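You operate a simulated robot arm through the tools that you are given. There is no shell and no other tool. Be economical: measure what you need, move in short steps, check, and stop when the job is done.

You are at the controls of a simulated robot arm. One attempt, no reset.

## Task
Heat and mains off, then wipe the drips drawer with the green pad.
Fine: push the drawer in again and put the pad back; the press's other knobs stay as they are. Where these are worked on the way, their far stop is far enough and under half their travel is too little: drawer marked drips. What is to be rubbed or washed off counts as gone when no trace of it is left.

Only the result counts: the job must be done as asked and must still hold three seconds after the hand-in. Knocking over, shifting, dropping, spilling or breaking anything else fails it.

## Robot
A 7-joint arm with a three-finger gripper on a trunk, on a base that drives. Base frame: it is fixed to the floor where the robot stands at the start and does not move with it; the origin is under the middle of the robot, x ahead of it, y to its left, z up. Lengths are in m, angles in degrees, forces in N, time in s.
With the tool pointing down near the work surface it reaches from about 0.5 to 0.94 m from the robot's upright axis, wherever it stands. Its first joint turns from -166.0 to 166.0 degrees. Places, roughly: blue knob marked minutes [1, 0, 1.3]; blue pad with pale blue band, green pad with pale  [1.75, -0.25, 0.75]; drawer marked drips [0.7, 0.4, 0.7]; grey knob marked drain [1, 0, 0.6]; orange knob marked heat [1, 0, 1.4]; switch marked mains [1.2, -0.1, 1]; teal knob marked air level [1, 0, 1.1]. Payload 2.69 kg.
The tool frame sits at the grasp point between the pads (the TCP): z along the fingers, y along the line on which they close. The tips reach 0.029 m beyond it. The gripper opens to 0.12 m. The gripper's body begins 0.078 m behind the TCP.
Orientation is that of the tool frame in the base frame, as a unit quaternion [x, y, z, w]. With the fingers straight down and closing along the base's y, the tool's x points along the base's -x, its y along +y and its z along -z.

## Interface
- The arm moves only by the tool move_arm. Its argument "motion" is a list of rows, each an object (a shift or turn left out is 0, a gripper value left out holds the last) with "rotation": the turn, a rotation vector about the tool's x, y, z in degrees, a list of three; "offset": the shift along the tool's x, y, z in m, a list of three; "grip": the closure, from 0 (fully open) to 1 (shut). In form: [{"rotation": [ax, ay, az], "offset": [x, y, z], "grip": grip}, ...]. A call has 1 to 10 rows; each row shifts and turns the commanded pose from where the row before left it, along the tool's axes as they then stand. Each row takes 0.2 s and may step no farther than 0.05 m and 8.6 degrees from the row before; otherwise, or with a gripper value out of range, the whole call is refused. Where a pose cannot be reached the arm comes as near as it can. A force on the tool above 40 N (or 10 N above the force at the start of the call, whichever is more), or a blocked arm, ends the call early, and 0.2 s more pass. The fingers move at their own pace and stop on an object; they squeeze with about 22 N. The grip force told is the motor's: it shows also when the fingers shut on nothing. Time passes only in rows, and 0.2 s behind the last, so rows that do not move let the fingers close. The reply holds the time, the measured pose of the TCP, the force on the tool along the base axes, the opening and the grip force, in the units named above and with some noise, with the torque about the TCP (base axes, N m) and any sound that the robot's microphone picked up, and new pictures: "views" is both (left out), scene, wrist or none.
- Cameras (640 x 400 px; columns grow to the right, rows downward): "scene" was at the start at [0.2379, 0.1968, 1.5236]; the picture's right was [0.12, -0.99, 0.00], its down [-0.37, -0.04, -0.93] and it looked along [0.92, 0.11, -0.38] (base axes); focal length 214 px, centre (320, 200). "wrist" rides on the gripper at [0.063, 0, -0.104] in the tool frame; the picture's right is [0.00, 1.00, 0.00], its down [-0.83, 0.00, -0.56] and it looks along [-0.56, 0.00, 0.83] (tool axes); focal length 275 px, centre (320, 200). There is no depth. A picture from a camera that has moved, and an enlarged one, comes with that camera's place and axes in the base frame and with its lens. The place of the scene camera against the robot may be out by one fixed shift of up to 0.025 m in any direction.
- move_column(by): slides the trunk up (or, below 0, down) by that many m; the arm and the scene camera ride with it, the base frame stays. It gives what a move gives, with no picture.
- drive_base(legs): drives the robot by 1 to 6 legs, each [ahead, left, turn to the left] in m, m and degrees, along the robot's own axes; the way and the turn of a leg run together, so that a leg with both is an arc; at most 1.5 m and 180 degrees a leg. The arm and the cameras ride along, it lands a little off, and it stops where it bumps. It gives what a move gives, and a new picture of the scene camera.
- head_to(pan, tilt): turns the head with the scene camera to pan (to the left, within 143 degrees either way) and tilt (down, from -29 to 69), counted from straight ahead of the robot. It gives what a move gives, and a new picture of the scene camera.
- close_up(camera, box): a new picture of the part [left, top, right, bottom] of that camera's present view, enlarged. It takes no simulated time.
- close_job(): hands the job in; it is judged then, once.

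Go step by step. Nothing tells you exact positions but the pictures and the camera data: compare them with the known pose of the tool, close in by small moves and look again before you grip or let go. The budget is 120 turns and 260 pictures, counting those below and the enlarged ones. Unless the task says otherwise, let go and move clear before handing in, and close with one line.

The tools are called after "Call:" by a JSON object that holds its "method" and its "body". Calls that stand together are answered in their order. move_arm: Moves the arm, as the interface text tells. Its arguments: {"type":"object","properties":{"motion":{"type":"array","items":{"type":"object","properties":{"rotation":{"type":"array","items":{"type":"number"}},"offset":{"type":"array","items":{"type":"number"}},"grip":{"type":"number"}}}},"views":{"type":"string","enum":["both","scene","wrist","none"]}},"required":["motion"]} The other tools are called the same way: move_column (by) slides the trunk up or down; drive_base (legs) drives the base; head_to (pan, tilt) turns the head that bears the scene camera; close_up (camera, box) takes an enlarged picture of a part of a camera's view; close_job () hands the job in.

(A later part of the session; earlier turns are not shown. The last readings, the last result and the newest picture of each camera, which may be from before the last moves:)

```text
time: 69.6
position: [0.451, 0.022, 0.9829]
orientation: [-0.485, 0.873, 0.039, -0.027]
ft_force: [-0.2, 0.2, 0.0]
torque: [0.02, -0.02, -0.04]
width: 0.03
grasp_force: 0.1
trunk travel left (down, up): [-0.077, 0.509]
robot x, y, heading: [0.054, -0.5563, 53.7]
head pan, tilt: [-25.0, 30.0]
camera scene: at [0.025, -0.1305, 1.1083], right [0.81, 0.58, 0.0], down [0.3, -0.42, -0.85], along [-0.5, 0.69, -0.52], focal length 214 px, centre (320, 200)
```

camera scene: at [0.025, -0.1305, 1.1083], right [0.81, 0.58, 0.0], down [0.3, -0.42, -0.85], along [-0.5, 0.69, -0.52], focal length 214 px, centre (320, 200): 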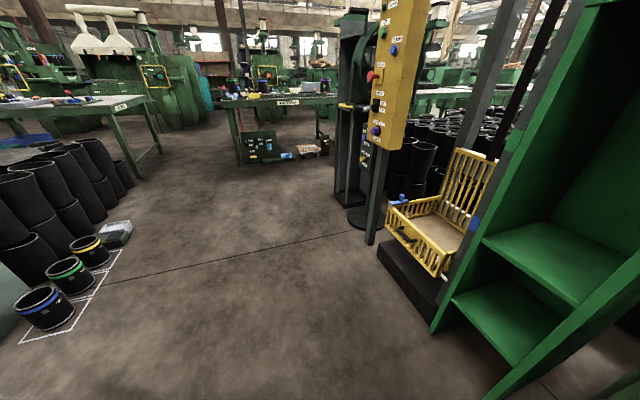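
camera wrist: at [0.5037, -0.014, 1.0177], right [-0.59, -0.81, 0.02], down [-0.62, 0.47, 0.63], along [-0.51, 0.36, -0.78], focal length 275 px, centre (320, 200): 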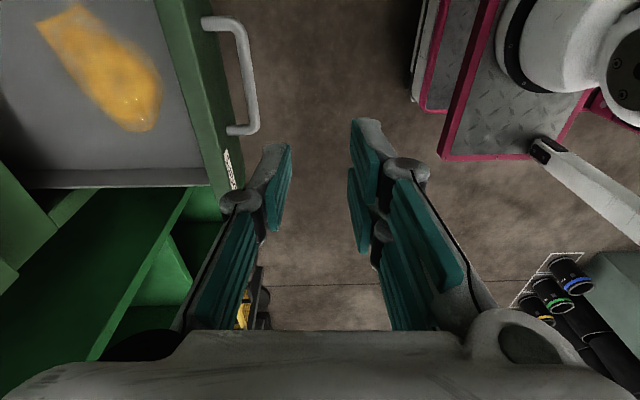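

The head is held aside by the folded arm. I extend the arm forward a bit to free it.

Call:
{"method": "move_arm", "body": {"motion": [{"rotation": [5, 0, 5], "offset": [-0.04, -0.02, 0]}, {"offset": [-0.04, -0.02, 0]}, {"offset": [-0.04, -0.02, 0]}, {"offset": [-0.04, -0.02, 0]}], "views": "none"}}

Call:
{"method": "head_to", "body": {"pan": -30, "tilt": 30}}

```text
time: 70.6
position: [0.6062, 0.106, 0.9787]
orientation: [-0.447, 0.894, -0.006, -0.006]
ft_force: [-0.8, 0.2, 0.6]
torque: [0.0, -0.03, 0.02]
width: 0.0303
grasp_force: 0.0
trunk travel left (down, up): [-0.077, 0.509]
robot x, y, heading: [0.0549, -0.5548, 53.9]
head pan, tilt: [-25.0, 30.0]
```

```text
time: 71.3
position: [0.6077, 0.105, 0.9785]
orientation: [-0.447, 0.895, -0.006, -0.006]
ft_force: [0.7, 0.3, -0.3]
torque: [-0.01, 0.01, 0.02]
width: 0.03
grasp_force: 0.1
trunk travel left (down, up): [-0.077, 0.509]
robot x, y, heading: [0.0538, -0.5526, 53.9]
head pan, tilt: [-30.0, 30.0]
camera scene: at [0.1603, -0.1669, 1.1104], right [0.4, -0.91, 0.0], down [-0.46, -0.2, -0.87], along [0.79, 0.35, -0.5], focal length 214 px, centre (320, 200)
```

scene: 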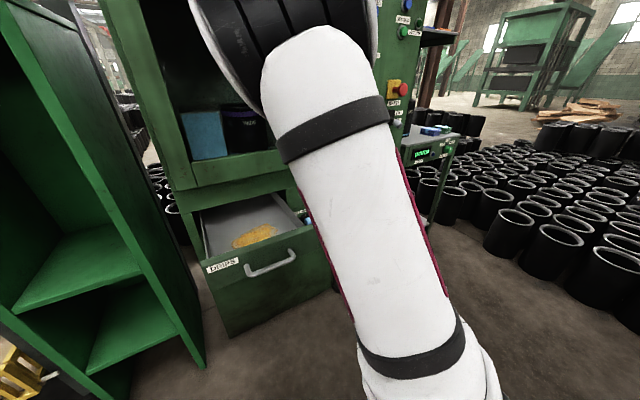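

Head is free again. I raise the trunk and drive right, toward the front of the cart.

Call:
{"method": "move_column", "body": {"by": 0.2}}

Call:
{"method": "drive_base", "body": {"legs": [[-0.05, 0, 0], [0, -1.0, 0], [0.2, 0, 0]]}}

Call:
{"method": "head_to", "body": {"pan": 0, "tilt": 35}}

```text
time: 73.5
position: [0.6078, 0.1079, 1.1769]
orientation: [-0.447, 0.894, -0.006, -0.006]
ft_force: [0.1, 0.0, -0.3]
torque: [0.01, -0.01, -0.01]
width: 0.0301
grasp_force: 0.1
trunk travel left (down, up): [-0.277, 0.309]
robot x, y, heading: [0.0543, -0.5505, 53.9]
head pan, tilt: [-30.0, 30.0]
```

```text
time: 77.0
position: [0.9673, -0.2189, 1.1793]
orientation: [-0.443, 0.896, -0.006, -0.005]
ft_force: [0.5, -0.7, -0.1]
torque: [0.03, 0.01, -0.03]
width: 0.0301
grasp_force: 0.0
trunk travel left (down, up): [-0.277, 0.309]
robot x, y, heading: [0.4114, -0.8793, 53.5]
head pan, tilt: [-30.0, 30.0]
stopped in leg 2: the robot was blocked; the commanded pose is now the measured one
camera scene: at [0.4952, -0.5164, 1.3111], right [0.4, -0.92, 0.0], down [-0.46, -0.2, -0.87], along [0.79, 0.34, -0.5], focal length 214 px, centre (320, 200)
```

scene: 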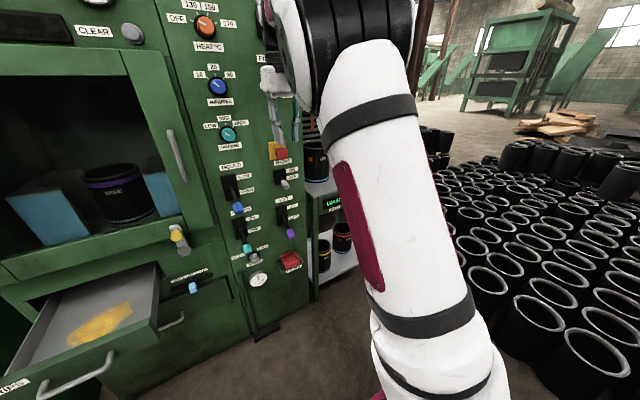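

```text
time: 77.9
position: [0.9664, -0.2187, 1.1788]
orientation: [-0.443, 0.897, -0.006, -0.005]
ft_force: [0.5, 0.0, -0.8]
torque: [0.01, 0.02, -0.01]
width: 0.03
grasp_force: 0.0
trunk travel left (down, up): [-0.277, 0.309]
robot x, y, heading: [0.4079, -0.8724, 53.3]
head pan, tilt: [0.0, 35.0]
camera scene: at [0.4647, -0.4817, 1.3033], right [0.8, -0.6, 0.0], down [-0.34, -0.46, -0.82], along [0.49, 0.66, -0.57], focal length 214 px, centre (320, 200)
```

scene: 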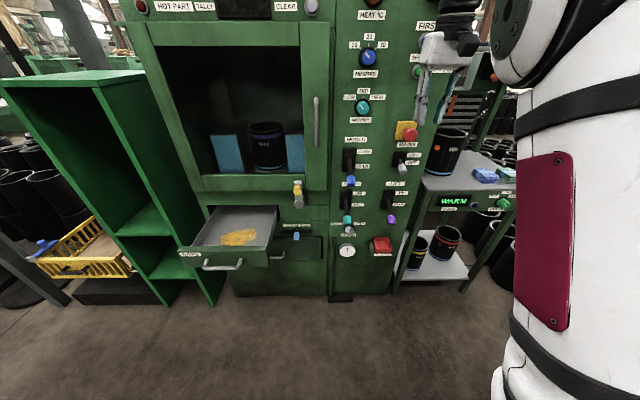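

The base stopped early at e≈0.84. I look to the right to see what blocked it.

Call:
{"method": "head_to", "body": {"pan": -90, "tilt": 45}}

Call:
{"method": "head_to", "body": {"pan": -45, "tilt": 45}}

```text
time: 79.6
position: [0.9657, -0.2188, 1.179]
orientation: [-0.442, 0.897, -0.004, -0.005]
ft_force: [0.7, -0.8, 0.0]
torque: [-0.02, 0.0, 0.05]
width: 0.0299
grasp_force: 0.1
trunk travel left (down, up): [-0.277, 0.309]
robot x, y, heading: [0.4116, -0.8712, 53.0]
head pan, tilt: [-90.0, 45.0]
camera scene: at [0.4774, -0.6008, 1.2885], right [-0.6, -0.8, 0.0], down [-0.57, 0.42, -0.71], along [0.57, -0.42, -0.71], focal length 214 px, centre (320, 200)
```

scene: 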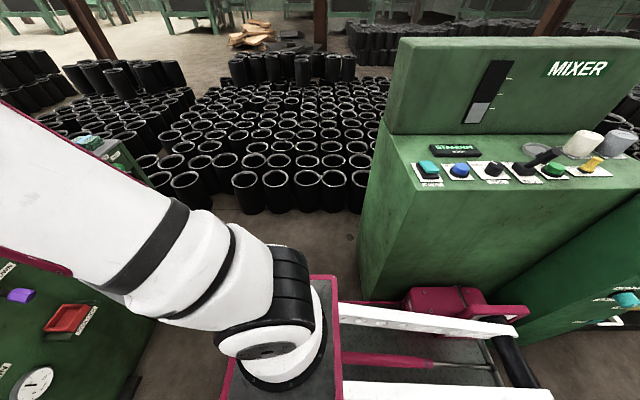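

```text
time: 80.7
position: [0.9669, -0.2181, 1.1794]
orientation: [-0.442, 0.897, -0.006, -0.006]
ft_force: [0.2, 0.1, -0.1]
torque: [0.0, -0.02, -0.01]
width: 0.03
grasp_force: 0.1
trunk travel left (down, up): [-0.277, 0.309]
robot x, y, heading: [0.4063, -0.8721, 53.3]
head pan, tilt: [-45.0, 45.0]
camera scene: at [0.4926, -0.5405, 1.2885], right [0.14, -0.99, 0.0], down [-0.7, -0.1, -0.71], along [0.7, 0.1, -0.71], focal length 214 px, centre (320, 200)
```

scene: 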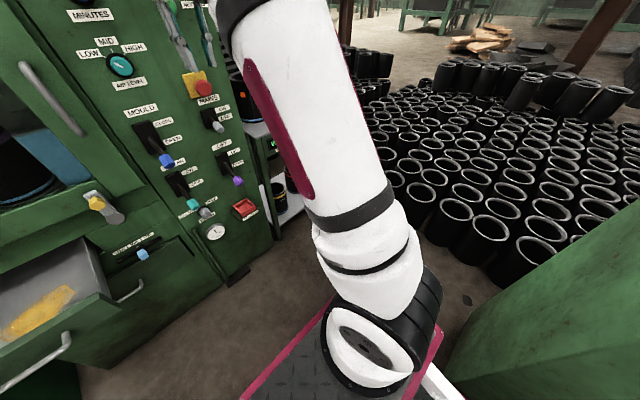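

A MIXER cabinet stands right-rear and blocks the base's long tail. I'll tuck the arm to the right, go forward past it, then turn right to face the cart.

Call:
{"method": "move_arm", "body": {"motion": [{"offset": [0.028, -0.039, 0]}, {"offset": [0.028, -0.039, 0]}, {"offset": [0.028, -0.039, 0]}, {"offset": [0.028, -0.039, 0]}, {"offset": [0.028, -0.039, 0]}, {"offset": [0.028, -0.039, 0]}, {"offset": [0.028, -0.039, 0]}, {"offset": [0.028, -0.039, 0]}], "views": "scene"}}

```text
time: 82.5
position: [1.0788, -0.5854, 1.1829]
orientation: [-0.444, 0.896, -0.005, -0.005]
ft_force: [0.4, 0.6, -0.1]
torque: [-0.05, -0.01, -0.02]
width: 0.03
grasp_force: 0.1
trunk travel left (down, up): [-0.277, 0.309]
robot x, y, heading: [0.4092, -0.871, 53.5]
head pan, tilt: [-45.0, 45.0]
camera scene: at [0.4923, -0.5402, 1.2884], right [0.15, -0.99, 0.0], down [-0.7, -0.1, -0.71], along [0.7, 0.1, -0.71], focal length 214 px, centre (320, 200)
```

scene: 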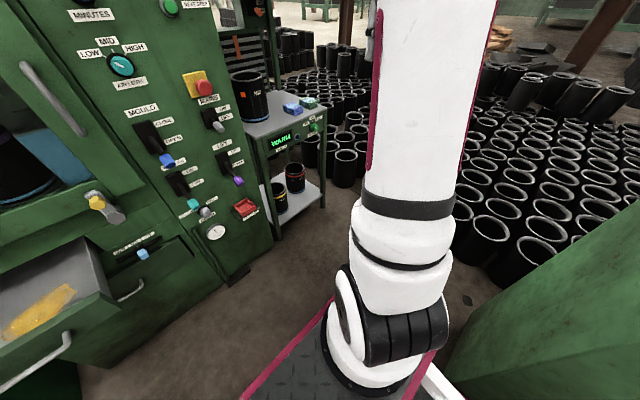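

Path ahead is open. Forward 0.35 m, then turn right 35°.

Call:
{"method": "drive_base", "body": {"legs": [[0.38, -0.05, 0], [0, 0, -35]]}}

Call:
{"method": "head_to", "body": {"pan": 15, "tilt": 35}}

```text
time: 85.3
position: [1.334, -0.3378, 1.183]
orientation: [-0.416, 0.91, -0.006, -0.005]
ft_force: [0.2, -0.9, -0.3]
torque: [-0.01, 0.02, -0.02]
width: 0.0299
grasp_force: 0.1
trunk travel left (down, up): [-0.277, 0.309]
robot x, y, heading: [0.6463, -0.5855, 49.8]
head pan, tilt: [-45.0, 45.0]
stopped in leg 2: the robot was blocked; the commanded pose is now the measured one
camera scene: at [0.7522, -0.2585, 1.2885], right [0.09, -1.0, 0.0], down [-0.7, -0.06, -0.71], along [0.7, 0.06, -0.71], focal length 214 px, centre (320, 200)
```

scene: 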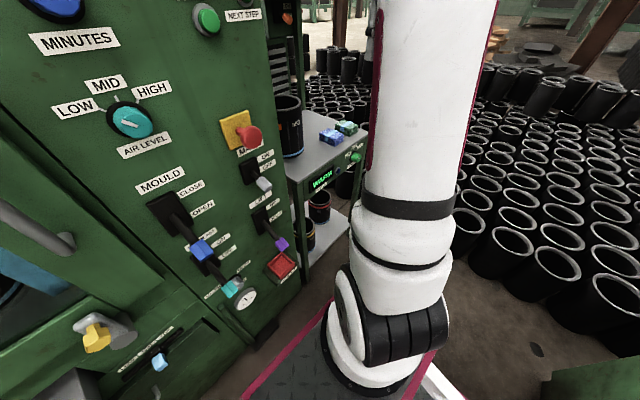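

```text
time: 86.6
position: [1.333, -0.3387, 1.1834]
orientation: [-0.416, 0.909, -0.007, -0.005]
ft_force: [-0.3, -0.9, -0.1]
torque: [0.03, 0.03, 0.08]
width: 0.0302
grasp_force: 0.0
trunk travel left (down, up): [-0.277, 0.309]
robot x, y, heading: [0.6461, -0.5822, 49.7]
head pan, tilt: [15.0, 35.0]
camera scene: at [0.7086, -0.1857, 1.3033], right [0.91, -0.43, 0.0], down [-0.24, -0.52, -0.82], along [0.35, 0.74, -0.57], focal length 214 px, centre (320, 200)
```

scene: 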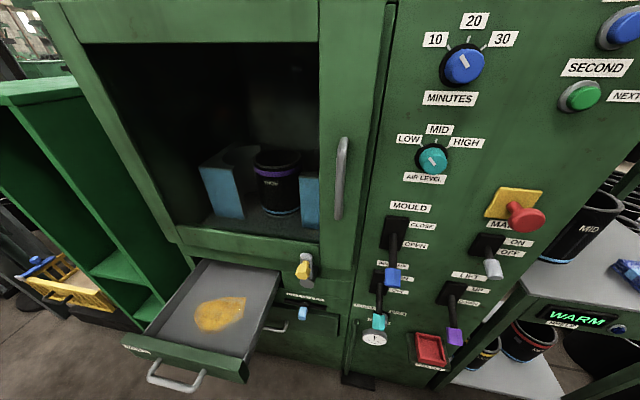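

The turn was blocked after 4°. I look behind on both sides.

Call:
{"method": "head_to", "body": {"pan": -120, "tilt": 50}}

Call:
{"method": "head_to", "body": {"pan": 130, "tilt": 50}}

```text
time: 88.7
position: [1.334, -0.3397, 1.1824]
orientation: [-0.416, 0.909, -0.006, -0.005]
ft_force: [-0.2, -0.8, -0.2]
torque: [0.01, 0.0, 0.0]
width: 0.0301
grasp_force: 0.1
trunk travel left (down, up): [-0.277, 0.309]
robot x, y, heading: [0.6487, -0.5864, 49.7]
head pan, tilt: [-120.0, 50.0]
camera scene: at [0.6974, -0.3378, 1.2816], right [-0.94, -0.34, 0.0], down [-0.26, 0.72, -0.64], along [0.22, -0.6, -0.77], focal length 214 px, centre (320, 200)
```

scene: 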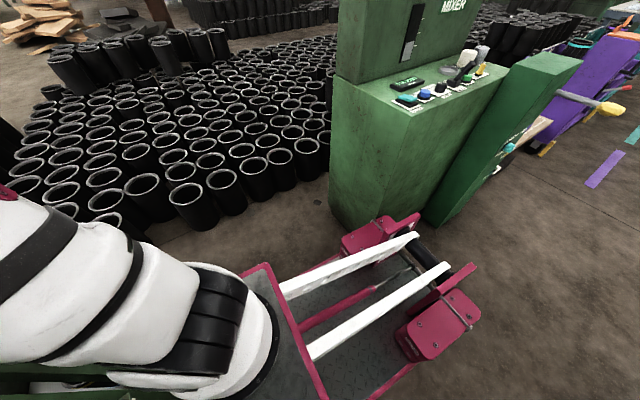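

```text
time: 92.2
position: [1.3342, -0.3394, 1.184]
orientation: [-0.415, 0.91, -0.006, -0.006]
ft_force: [0.6, -0.1, 0.2]
torque: [0.01, -0.02, 0.0]
width: 0.0299
grasp_force: 0.1
trunk travel left (down, up): [-0.277, 0.309]
robot x, y, heading: [0.6485, -0.5888, 49.8]
head pan, tilt: [130.0, 50.0]
camera scene: at [0.5941, -0.2652, 1.2816], right [0.0, 1.0, 0.0], down [0.77, 0.0, -0.64], along [-0.64, 0.0, -0.77], focal length 214 px, centre (320, 200)
```

scene: 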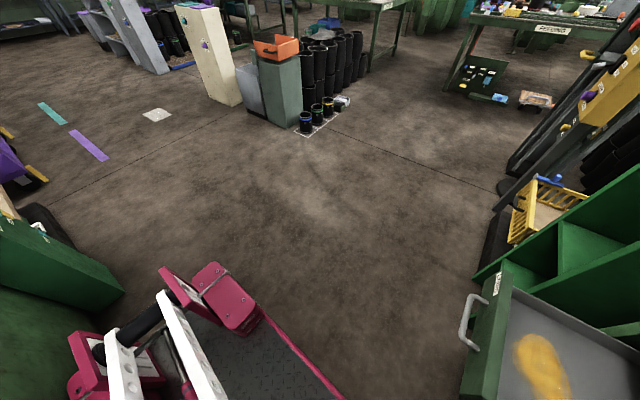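

The tail's right wheel box is right against the mixer. I go forward 0.15 m more, then turn right.

Call:
{"method": "drive_base", "body": {"legs": [[0.15, 0.0, 0], [0, 0, -35]]}}

Call:
{"method": "head_to", "body": {"pan": 0, "tilt": 35}}

```text
time: 95.3
position: [1.4499, -0.6594, 1.1836]
orientation: [-0.123, 0.992, -0.004, -0.007]
ft_force: [0.6, -0.1, 0.5]
torque: [0.02, 0.01, -0.04]
width: 0.0301
grasp_force: 0.1
trunk travel left (down, up): [-0.277, 0.309]
robot x, y, heading: [0.7459, -0.4709, 15.0]
head pan, tilt: [130.0, 50.0]
camera scene: at [0.8879, -0.177, 1.2816], right [0.57, 0.82, 0.0], down [0.63, -0.44, -0.64], along [-0.53, 0.37, -0.77], focal length 214 px, centre (320, 200)
```

scene: 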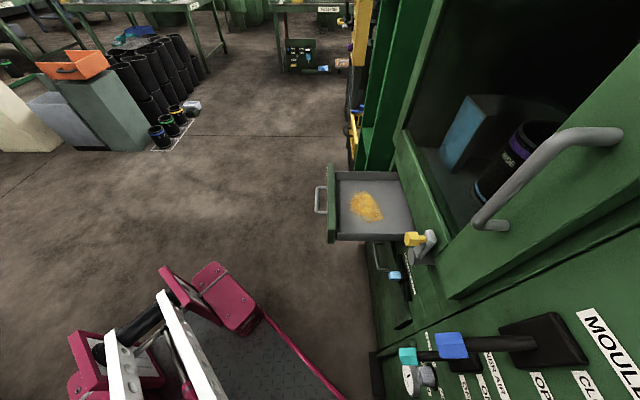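

```text
time: 97.4
position: [1.449, -0.6592, 1.1829]
orientation: [-0.123, 0.992, -0.005, -0.007]
ft_force: [0.5, 0.3, -0.7]
torque: [0.0, -0.05, 0.01]
width: 0.0301
grasp_force: 0.0
trunk travel left (down, up): [-0.277, 0.309]
robot x, y, heading: [0.7455, -0.4704, 15.1]
head pan, tilt: [0.0, 35.0]
camera scene: at [1.036, -0.1984, 1.3033], right [0.26, -0.97, 0.0], down [-0.55, -0.15, -0.82], along [0.79, 0.21, -0.57], focal length 214 px, centre (320, 200)
```

scene: 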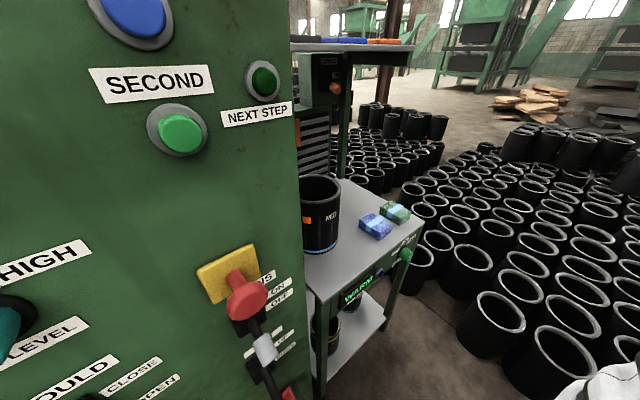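

The cart with the pads is ahead-left. I shift right and ahead a little to be within reach without nearing the press or mixer.

Call:
{"method": "drive_base", "body": {"legs": [[0, -0.18, 0], [0.17, 0, 0]]}}

Call:
{"method": "close_up", "body": {"camera": "scene", "box": [260, 150, 420, 250]}}

```text
time: 98.7
position: [1.4785, -0.783, 1.185]
orientation: [-0.127, 0.992, 0.005, -0.011]
ft_force: [-15.8, 14.4, -0.5]
torque: [-2.0, -2.09, 0.03]
width: 0.0301
grasp_force: 0.1
trunk travel left (down, up): [-0.277, 0.309]
robot x, y, heading: [0.7791, -0.5981, 15.0]
head pan, tilt: [0.0, 35.0]
stopped in leg 1: the force on the tool passed its limit at 124 N (the readings are from after the stop); the commanded pose is now the measured one
camera scene: at [1.0702, -0.329, 1.3034], right [0.26, -0.97, 0.0], down [-0.55, -0.15, -0.82], along [0.79, 0.21, -0.57], focal length 214 px, centre (320, 200)
```

scene: 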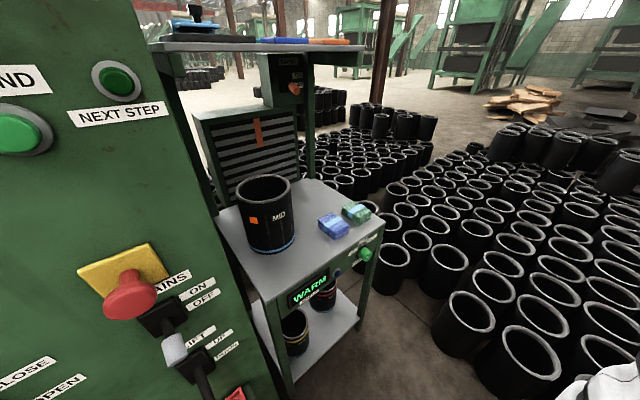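

```text
4.00 times, centred on (340, 200) of scene
camera zoom: at [1.0702, -0.329, 1.3034], right [0.26, -0.97, 0.0], down [-0.55, -0.15, -0.82], along [0.79, 0.21, -0.57], focal length 858 px, centre (240, 200)
```

zoom: 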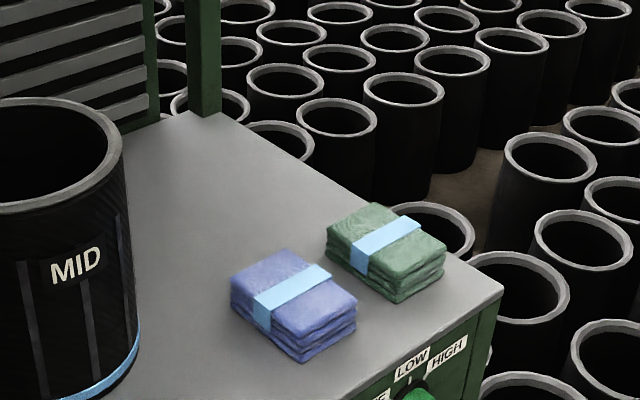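

Something touched the gripper on its right side at about z 1.32. I look there before doing anything else.

Call:
{"method": "head_to", "body": {"pan": -40, "tilt": 10}}

Call:
{"method": "close_up", "body": {"camera": "wrist", "box": [0, 0, 640, 400]}}

```text
time: 99.8
position: [1.4796, -0.7817, 1.1829]
orientation: [-0.127, 0.992, 0.006, -0.012]
ft_force: [-24.1, 23.6, 0.1]
torque: [-3.21, -3.37, 0.07]
width: 0.0301
grasp_force: 0.0
trunk travel left (down, up): [-0.277, 0.309]
robot x, y, heading: [0.781, -0.5993, 14.8]
head pan, tilt: [-40.0, 10.0]
camera scene: at [1.069, -0.3907, 1.3435], right [-0.42, -0.91, 0.0], down [-0.16, 0.07, -0.98], along [0.89, -0.42, -0.17], focal length 214 px, centre (320, 200)
```

scene: 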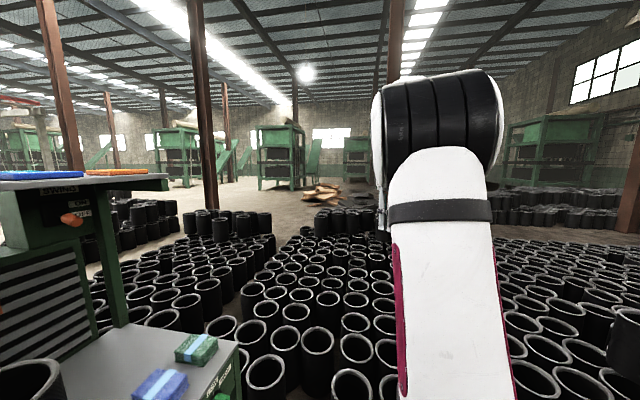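

```text
1.00 times, centred on (320, 200) of wrist (not enlarged: the box is as wide or as high as the picture)
camera zoom: at [1.4211, -0.8006, 1.2881], right [-0.26, 0.97, 0.01], down [0.82, 0.21, 0.54], along [0.52, 0.15, -0.84], focal length 275 px, centre (320, 200)
```

zoom: 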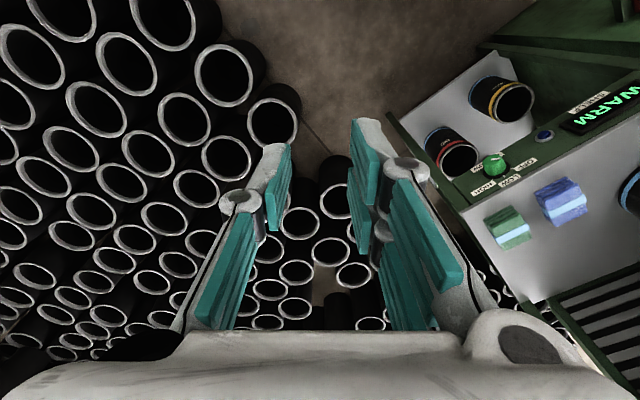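

Nothing visible in front; I move the tool left and back a bit to see whether the force goes away.

Call:
{"method": "move_arm", "body": {"motion": [{"offset": [0.02, 0.03, 0]}, {"offset": [0.02, 0.04, 0]}, {"offset": [0, 0.04, 0]}], "views": "both"}}

```text
time: 100.6
position: [1.4136, -0.6876, 1.1854]
orientation: [-0.127, 0.992, 0.006, -0.012]
ft_force: [-0.3, -0.5, -0.2]
torque: [0.03, 0.04, -0.04]
width: 0.03
grasp_force: 0.0
trunk travel left (down, up): [-0.277, 0.309]
robot x, y, heading: [0.7779, -0.6005, 14.9]
head pan, tilt: [-40.0, 10.0]
camera scene: at [1.0708, -0.3925, 1.3434], right [-0.42, -0.91, 0.0], down [-0.16, 0.07, -0.98], along [0.89, -0.42, -0.17], focal length 214 px, centre (320, 200)
camera wrist: at [1.3555, -0.7052, 1.2904], right [-0.26, 0.97, 0.01], down [0.82, 0.21, 0.54], along [0.52, 0.15, -0.84], focal length 275 px, centre (320, 200)
```

scene: 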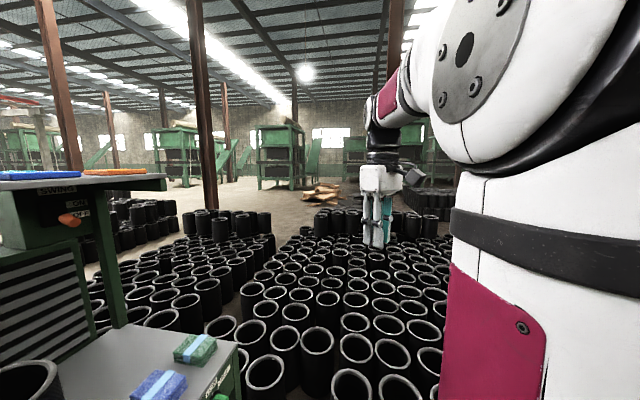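
wrist: 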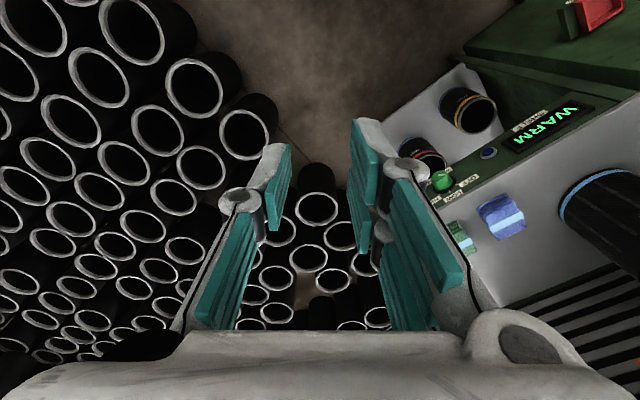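

Clear now; I'll avoid going that far right. Bring the tool further left, then drive ahead 0.17 m.

Call:
{"method": "move_arm", "body": {"motion": [{"offset": [0, 0.045, 0]}, {"offset": [0, 0.045, 0]}, {"offset": [0, 0.045, 0]}], "views": "none"}}

Call:
{"method": "drive_base", "body": {"legs": [[0.17, 0, 0]]}}

Call:
{"method": "head_to", "body": {"pan": 5, "tilt": 40}}

```text
time: 101.4
position: [1.3831, -0.5583, 1.1906]
orientation: [-0.126, 0.992, 0.005, -0.011]
ft_force: [-0.6, -0.1, -0.4]
torque: [0.04, 0.05, 0.01]
width: 0.0298
grasp_force: 0.1
trunk travel left (down, up): [-0.277, 0.309]
robot x, y, heading: [0.7786, -0.5993, 14.9]
head pan, tilt: [-40.0, 10.0]
```

```text
time: 102.9
position: [1.5471, -0.5147, 1.1908]
orientation: [-0.126, 0.992, 0.006, -0.012]
ft_force: [0.5, 0.1, 0.1]
torque: [-0.02, 0.01, 0.03]
width: 0.0299
grasp_force: 0.1
trunk travel left (down, up): [-0.277, 0.309]
robot x, y, heading: [0.9426, -0.5586, 14.9]
head pan, tilt: [-40.0, 10.0]
camera scene: at [1.2352, -0.349, 1.3435], right [-0.43, -0.9, 0.0], down [-0.16, 0.07, -0.98], along [0.89, -0.42, -0.17], focal length 214 px, centre (320, 200)
```

scene: 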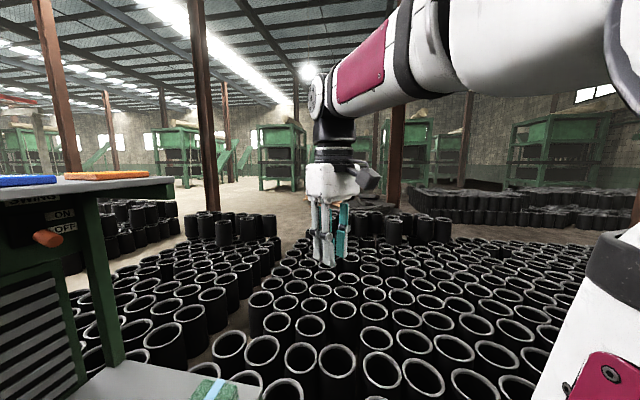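

```text
time: 104.0
position: [1.5485, -0.5157, 1.1899]
orientation: [-0.125, 0.992, 0.005, -0.012]
ft_force: [0.0, -0.1, 0.2]
torque: [-0.02, 0.05, 0.0]
width: 0.03
grasp_force: 0.0
trunk travel left (down, up): [-0.277, 0.309]
robot x, y, heading: [0.942, -0.5571, 14.8]
head pan, tilt: [5.0, 40.0]
camera scene: at [1.231, -0.2807, 1.2958], right [0.34, -0.94, 0.0], down [-0.6, -0.22, -0.77], along [0.72, 0.26, -0.64], focal length 214 px, centre (320, 200)
```

scene: 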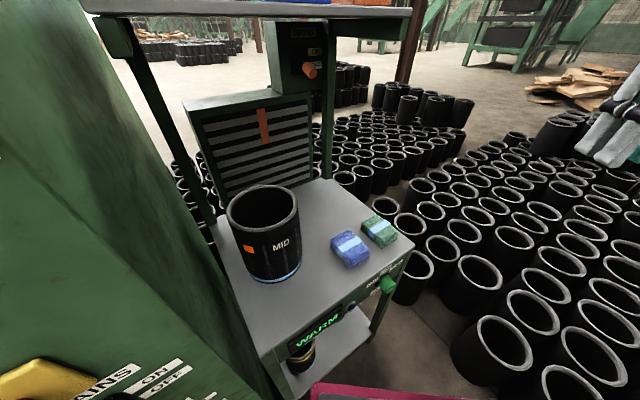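

The green pad is at about (1.71, -0.30). I bring the tool over it at z≈1.0 and look with the wrist camera.

Call:
{"method": "move_arm", "body": {"motion": [{"offset": [-0.035, 0.027, 0], "grip": 0}, {"offset": [-0.035, 0.027, 0]}, {"offset": [-0.035, 0.027, 0]}, {"offset": [-0.035, 0.027, 0]}, {"offset": [-0.035, 0.027, 0]}, {"offset": [-0.035, 0.027, 0]}, {"offset": [0, 0, 0.045]}, {"offset": [0, 0, 0.045]}, {"offset": [0, 0, 0.045]}, {"offset": [0, 0, 0.045]}], "views": "both"}}

```text
time: 106.2
position: [1.7061, -0.3016, 1.0069]
orientation: [-0.126, 0.992, 0.005, -0.011]
ft_force: [-0.4, 0.2, 0.2]
torque: [0.04, -0.05, 0.02]
width: 0.1198
grasp_force: 0.0
trunk travel left (down, up): [-0.277, 0.309]
robot x, y, heading: [0.9443, -0.5597, 14.7]
head pan, tilt: [5.0, 40.0]
camera scene: at [1.2308, -0.2806, 1.2959], right [0.34, -0.94, 0.0], down [-0.6, -0.22, -0.77], along [0.72, 0.26, -0.64], focal length 214 px, centre (320, 200)
camera wrist: at [1.6477, -0.3188, 1.1107], right [-0.25, 0.97, 0.01], down [0.82, 0.21, 0.54], along [0.52, 0.15, -0.84], focal length 275 px, centre (320, 200)
```

scene: 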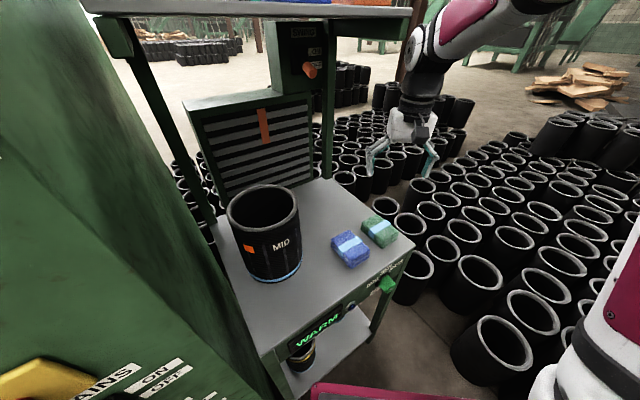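
wrist: 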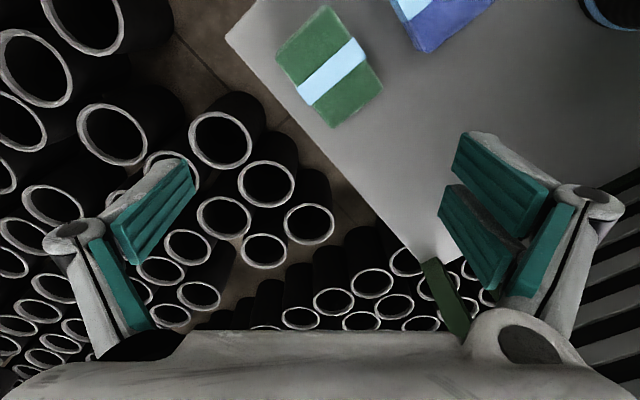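

The green pad is at about (1.678, -0.296), its short side turned ~41°. I rotate the tool to match, centre it and descend part way.

Call:
{"method": "move_arm", "body": {"motion": [{"offset": [0.0257, 0.012, 0], "grip": 0.25}, {"rotation": [0, 0, -8.2]}, {"rotation": [0, 0, -8.2]}, {"rotation": [0, 0, -8.2]}, {"rotation": [0, 0, -8.2]}, {"rotation": [0, 0, -8.2]}, {"offset": [0, 0, 0.045]}, {"offset": [0, 0, 0.04]}], "views": "both"}}

Call:
{"method": "close_up", "body": {"camera": "scene", "box": [310, 150, 450, 290]}}

```text
time: 108.0
position: [1.6775, -0.3, 0.9226]
orientation: [-0.466, 0.885, 0.009, -0.009]
ft_force: [0.1, -0.3, -0.4]
torque: [0.03, -0.02, 0.0]
width: 0.09
grasp_force: 0.1
trunk travel left (down, up): [-0.277, 0.309]
robot x, y, heading: [0.943, -0.5555, 14.6]
head pan, tilt: [5.0, 40.0]
camera scene: at [1.2308, -0.2806, 1.2959], right [0.34, -0.94, 0.0], down [-0.6, -0.22, -0.77], along [0.72, 0.26, -0.64], focal length 214 px, centre (320, 200)
camera wrist: at [1.6444, -0.3538, 1.0264], right [-0.83, 0.56, 0.02], down [0.48, 0.68, 0.55], along [0.29, 0.47, -0.83], focal length 275 px, centre (320, 200)
```

scene: 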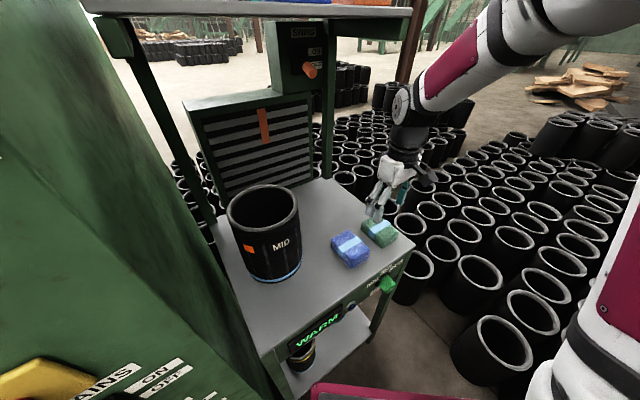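
wrist: 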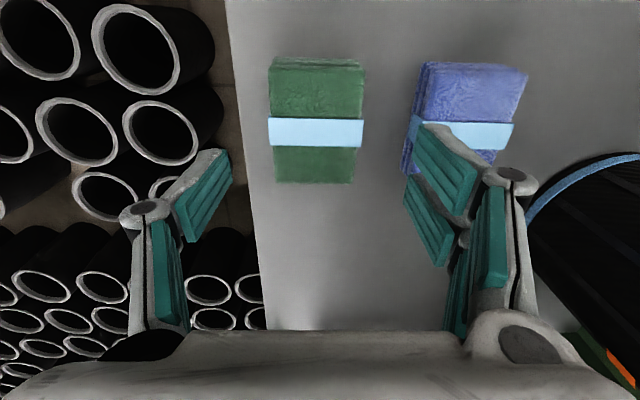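

```text
2.86 times, centred on (380, 220) of scene
camera zoom: at [1.2308, -0.2806, 1.2959], right [0.34, -0.94, 0.0], down [-0.6, -0.22, -0.77], along [0.72, 0.26, -0.64], focal length 613 px, centre (149, 143)
```

zoom: 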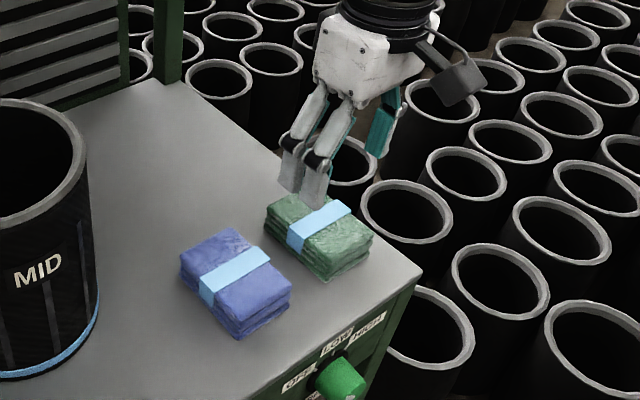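

The pad is square to the tool and centred; its top is around z 0.82. I descend more and check.

Call:
{"method": "move_arm", "body": {"motion": [{"offset": [0, 0, 0.03]}, {"offset": [0, 0, 0.022]}], "views": "both"}}

Call:
{"method": "close_up", "body": {"camera": "scene", "box": [330, 160, 430, 260]}}

```text
time: 108.6
position: [1.6755, -0.3011, 0.8698]
orientation: [-0.466, 0.885, 0.009, -0.009]
ft_force: [0.2, -0.5, 0.3]
torque: [-0.02, 0.0, -0.03]
width: 0.0896
grasp_force: 0.0
trunk travel left (down, up): [-0.277, 0.309]
robot x, y, heading: [0.9458, -0.5546, 14.8]
head pan, tilt: [5.0, 40.0]
camera scene: at [1.2309, -0.2806, 1.2958], right [0.34, -0.94, 0.0], down [-0.6, -0.22, -0.77], along [0.72, 0.26, -0.64], focal length 214 px, centre (320, 200)
camera wrist: at [1.6431, -0.3537, 0.9739], right [-0.83, 0.56, 0.03], down [0.48, 0.68, 0.55], along [0.29, 0.47, -0.83], focal length 275 px, centre (320, 200)
```

scene: 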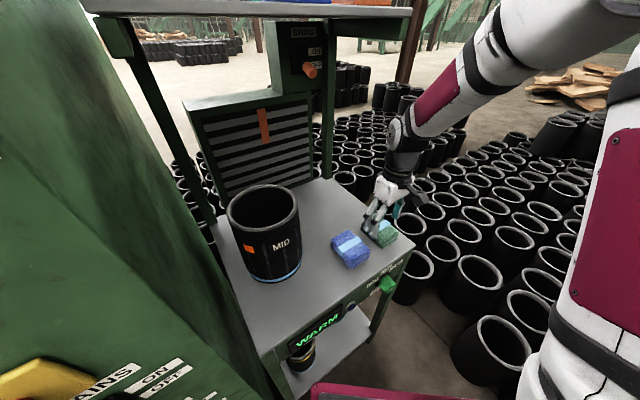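
wrist: 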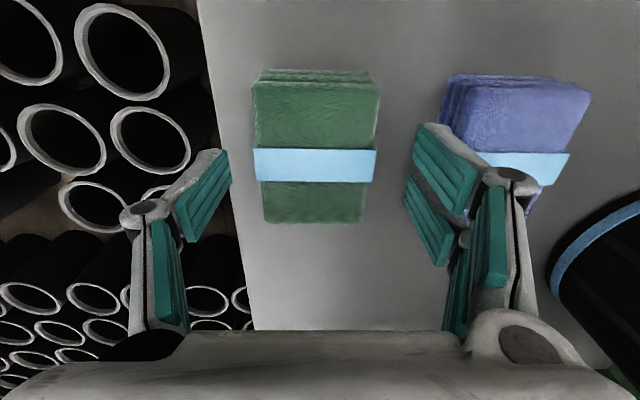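

```text
4.00 times, centred on (380, 210) of scene
camera zoom: at [1.2309, -0.2806, 1.2958], right [0.34, -0.94, 0.0], down [-0.6, -0.22, -0.77], along [0.72, 0.26, -0.64], focal length 858 px, centre (80, 160)
```

zoom: 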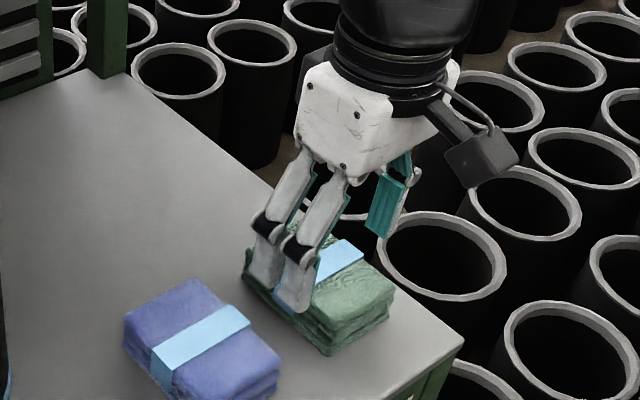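

Pad top is at z≈0.797, centre 12 mm further forward. I open slightly, shift forward and descend so the tips reach about 2 cm below its top.

Call:
{"method": "move_arm", "body": {"motion": [{"offset": [-0.013, 0, 0], "grip": 0.1}, {"offset": [0, 0, 0.03]}, {"offset": [0, 0, 0.033]}], "views": "both"}}

Call:
{"method": "close_up", "body": {"camera": "scene", "box": [330, 160, 430, 260]}}

```text
time: 109.4
position: [1.6826, -0.287, 0.8097]
orientation: [-0.465, 0.885, 0.009, -0.007]
ft_force: [1.9, -6.3, 30.7]
torque: [-0.3, -0.4, 0.05]
width: 0.1189
grasp_force: 24.9
trunk travel left (down, up): [-0.277, 0.309]
robot x, y, heading: [0.9454, -0.5585, 14.9]
head pan, tilt: [5.0, 40.0]
camera scene: at [1.2303, -0.2812, 1.2963], right [0.34, -0.94, 0.0], down [-0.6, -0.22, -0.77], along [0.72, 0.26, -0.64], focal length 214 px, centre (320, 200)
camera wrist: at [1.6478, -0.341, 0.9131], right [-0.83, 0.56, 0.02], down [0.48, 0.68, 0.55], along [0.3, 0.47, -0.83], focal length 275 px, centre (320, 200)
```

scene: 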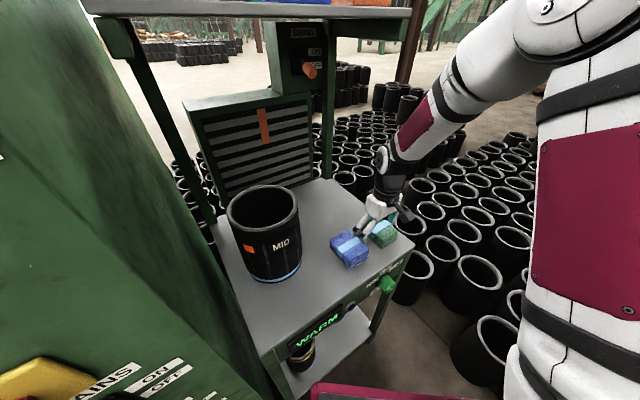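
wrist: 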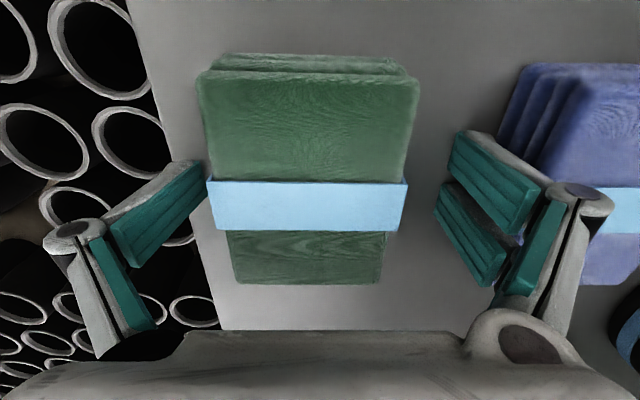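

```text
4.00 times, centred on (380, 210) of scene
camera zoom: at [1.2303, -0.2812, 1.2963], right [0.34, -0.94, 0.0], down [-0.6, -0.22, -0.77], along [0.72, 0.26, -0.64], focal length 858 px, centre (80, 160)
```

zoom: 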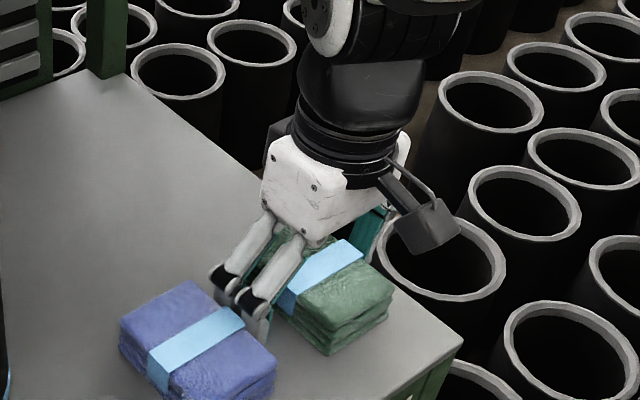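

A fingertip is touching the pad's right edge. I lift, open fully, shift 7 mm right and descend again.

Call:
{"method": "move_arm", "body": {"motion": [{"offset": [0, 0, -0.03], "grip": 0}, {"offset": [0.0, -0.007, 0]}, {}], "views": "wrist"}}

```text
time: 110.2
position: [1.6865, -0.2912, 0.8366]
orientation: [-0.466, 0.885, 0.01, -0.009]
ft_force: [0.2, -0.1, 1.1]
torque: [0.0, 0.03, 0.03]
width: 0.12
grasp_force: 0.1
trunk travel left (down, up): [-0.277, 0.309]
robot x, y, heading: [0.9439, -0.5521, 15.2]
head pan, tilt: [5.0, 40.0]
camera wrist: at [1.6541, -0.3445, 0.9404], right [-0.83, 0.56, 0.03], down [0.48, 0.68, 0.55], along [0.29, 0.47, -0.84], focal length 275 px, centre (320, 200)
```

wrist: 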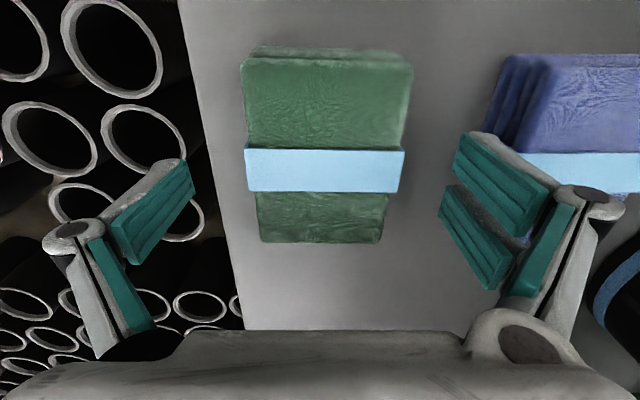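

Now centred. I descend in small steps.

Call:
{"method": "move_arm", "body": {"motion": [{"offset": [-0.008, 0, 0.01]}, {"offset": [0, 0, 0.012]}, {"offset": [0, 0, 0.01]}], "views": "wrist"}}

```text
time: 111.0
position: [1.6922, -0.2856, 0.8081]
orientation: [-0.465, 0.885, 0.008, -0.006]
ft_force: [6.8, -6.8, 23.0]
torque: [-0.35, -0.75, -0.01]
width: 0.1205
grasp_force: 0.1
trunk travel left (down, up): [-0.277, 0.309]
robot x, y, heading: [0.9467, -0.5564, 14.6]
head pan, tilt: [5.0, 40.0]
camera wrist: at [1.6591, -0.3397, 0.9116], right [-0.83, 0.56, 0.02], down [0.48, 0.68, 0.55], along [0.3, 0.47, -0.83], focal length 275 px, centre (320, 200)
```

wrist: 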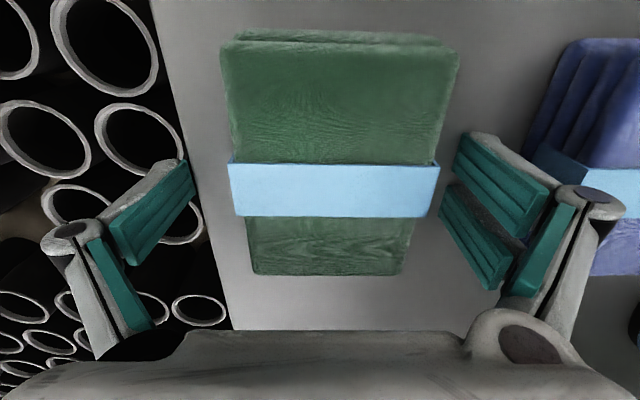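

The tips are touching the tabletop (z≈0.78). I raise 16 mm, recentre 6 mm, and close on the pad.

Call:
{"method": "move_arm", "body": {"motion": [{"offset": [0, 0.005, -0.017]}, {"grip": 0.5}, {"grip": 1}, {}, {}], "views": "both"}}

```text
time: 112.0
position: [1.6901, -0.284, 0.8272]
orientation: [-0.464, 0.886, 0.008, -0.004]
ft_force: [-5.6, -2.8, 11.5]
torque: [-0.3, -0.23, -0.21]
width: 0.0644
grasp_force: 22.4
trunk travel left (down, up): [-0.277, 0.309]
robot x, y, heading: [0.943, -0.558, 14.6]
head pan, tilt: [5.0, 40.0]
stopped in row 5: the force on the tool passed its limit at 42 N (the readings are from after the stop); the commanded pose is now the measured one
camera scene: at [1.2306, -0.281, 1.2959], right [0.34, -0.94, 0.0], down [-0.6, -0.22, -0.77], along [0.72, 0.26, -0.64], focal length 214 px, centre (320, 200)
camera wrist: at [1.6559, -0.3369, 0.9299], right [-0.82, 0.57, 0.02], down [0.48, 0.68, 0.55], along [0.3, 0.47, -0.83], focal length 275 px, centre (320, 200)
```

scene: 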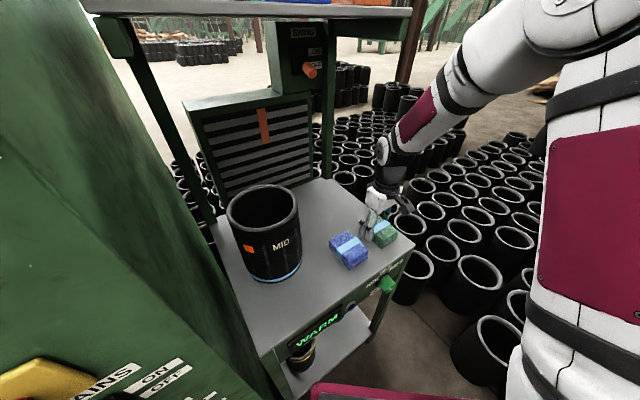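
wrist: 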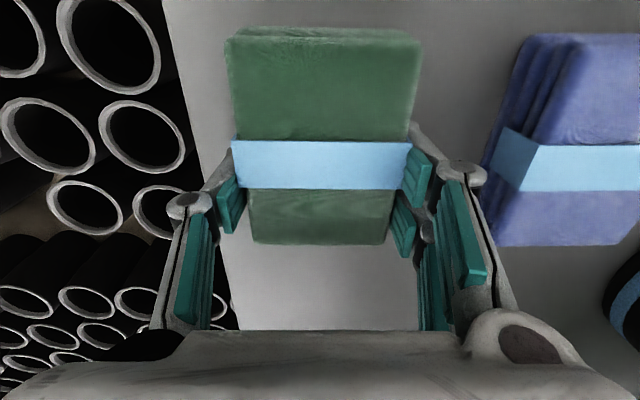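

Gripped at 64 mm. I lift gently and check that the pad comes along.

Call:
{"method": "move_arm", "body": {"motion": [{"offset": [0, 0, -0.01]}, {"offset": [0, 0, -0.02]}, {"offset": [0, 0, -0.04]}, {"offset": [0, 0, -0.05]}], "views": "both"}}

Call:
{"method": "close_up", "body": {"camera": "scene", "box": [320, 140, 440, 260]}}

```text
time: 113.0
position: [1.693, -0.2882, 0.9443]
orientation: [-0.464, 0.886, 0.008, -0.005]
ft_force: [0.2, 0.8, -0.4]
torque: [0.0, -0.01, 0.01]
width: 0.0644
grasp_force: 22.0
trunk travel left (down, up): [-0.277, 0.309]
robot x, y, heading: [0.9461, -0.5565, 14.7]
head pan, tilt: [5.0, 40.0]
camera scene: at [1.2315, -0.2806, 1.2956], right [0.34, -0.94, 0.0], down [-0.61, -0.22, -0.77], along [0.72, 0.26, -0.64], focal length 214 px, centre (320, 200)
camera wrist: at [1.6603, -0.3408, 1.0478], right [-0.83, 0.56, 0.02], down [0.48, 0.68, 0.55], along [0.3, 0.47, -0.83], focal length 275 px, centre (320, 200)
```

scene: 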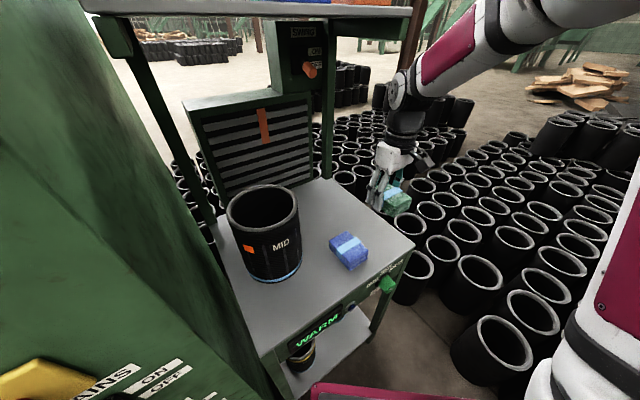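
wrist: 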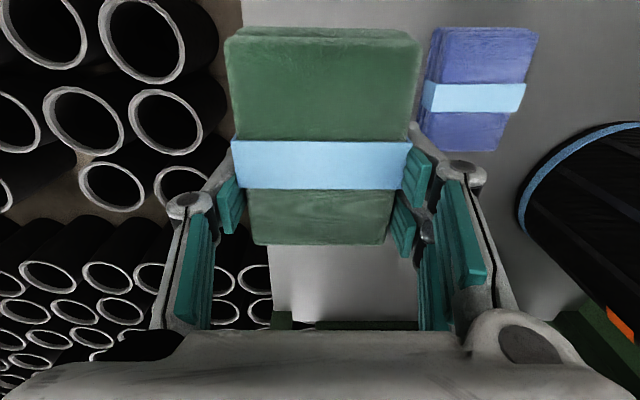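

```text
3.33 times, centred on (380, 200) of scene
camera zoom: at [1.2315, -0.2806, 1.2956], right [0.34, -0.94, 0.0], down [-0.61, -0.22, -0.77], along [0.72, 0.26, -0.64], focal length 715 px, centre (120, 200)
```

zoom: 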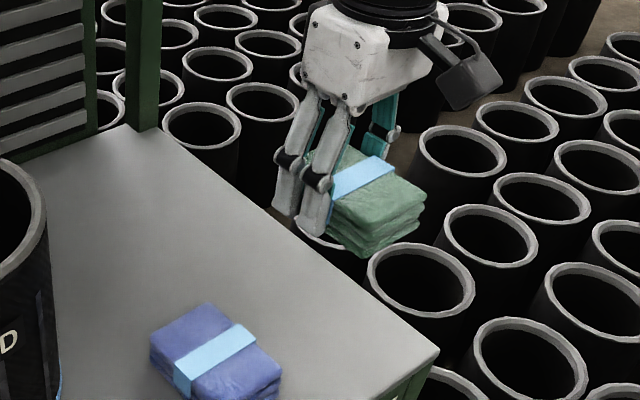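

The pad is held. I raise it, draw the arm in, and reverse the base out the way I came.

Call:
{"method": "move_arm", "body": {"motion": [{"offset": [0, 0, -0.045]}, {"offset": [0, 0, -0.045]}, {"offset": [0.038, 0.019, -0.01]}, {"offset": [0.038, 0.019, -0.01]}, {"offset": [0.038, 0.019, 0]}, {"offset": [0.038, 0.019, 0]}, {"offset": [0.038, 0.019, 0]}, {"offset": [0.038, 0.019, 0]}], "views": "scene"}}

Call:
{"method": "drive_base", "body": {"legs": [[-0.17, 0, 0], [0, 0.13, 0]]}}

```text
time: 114.8
position: [1.4662, -0.4085, 1.0594]
orientation: [-0.465, 0.885, 0.008, -0.006]
ft_force: [-0.4, 1.1, 0.2]
torque: [-0.03, 0.05, 0.02]
width: 0.0644
grasp_force: 21.7
trunk travel left (down, up): [-0.277, 0.309]
robot x, y, heading: [0.9448, -0.5552, 15.0]
head pan, tilt: [5.0, 40.0]
camera scene: at [1.2315, -0.2806, 1.2956], right [0.34, -0.94, 0.0], down [-0.61, -0.22, -0.77], along [0.72, 0.26, -0.64], focal length 214 px, centre (320, 200)
```

scene: 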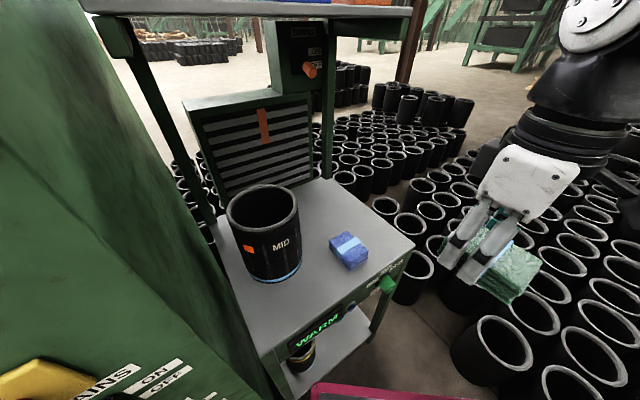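

```text
time: 117.2
position: [1.2735, -0.3251, 1.0595]
orientation: [-0.463, 0.886, 0.008, -0.005]
ft_force: [-0.9, 0.2, 0.5]
torque: [0.05, 0.03, 0.03]
width: 0.0644
grasp_force: 22.3
trunk travel left (down, up): [-0.277, 0.309]
robot x, y, heading: [0.7531, -0.4694, 14.5]
head pan, tilt: [5.0, 40.0]
camera scene: at [1.0384, -0.1954, 1.2958], right [0.33, -0.94, 0.0], down [-0.61, -0.22, -0.77], along [0.72, 0.26, -0.64], focal length 214 px, centre (320, 200)
```

scene: 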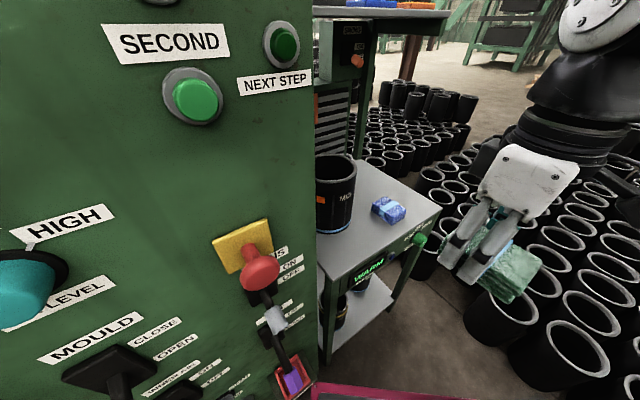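

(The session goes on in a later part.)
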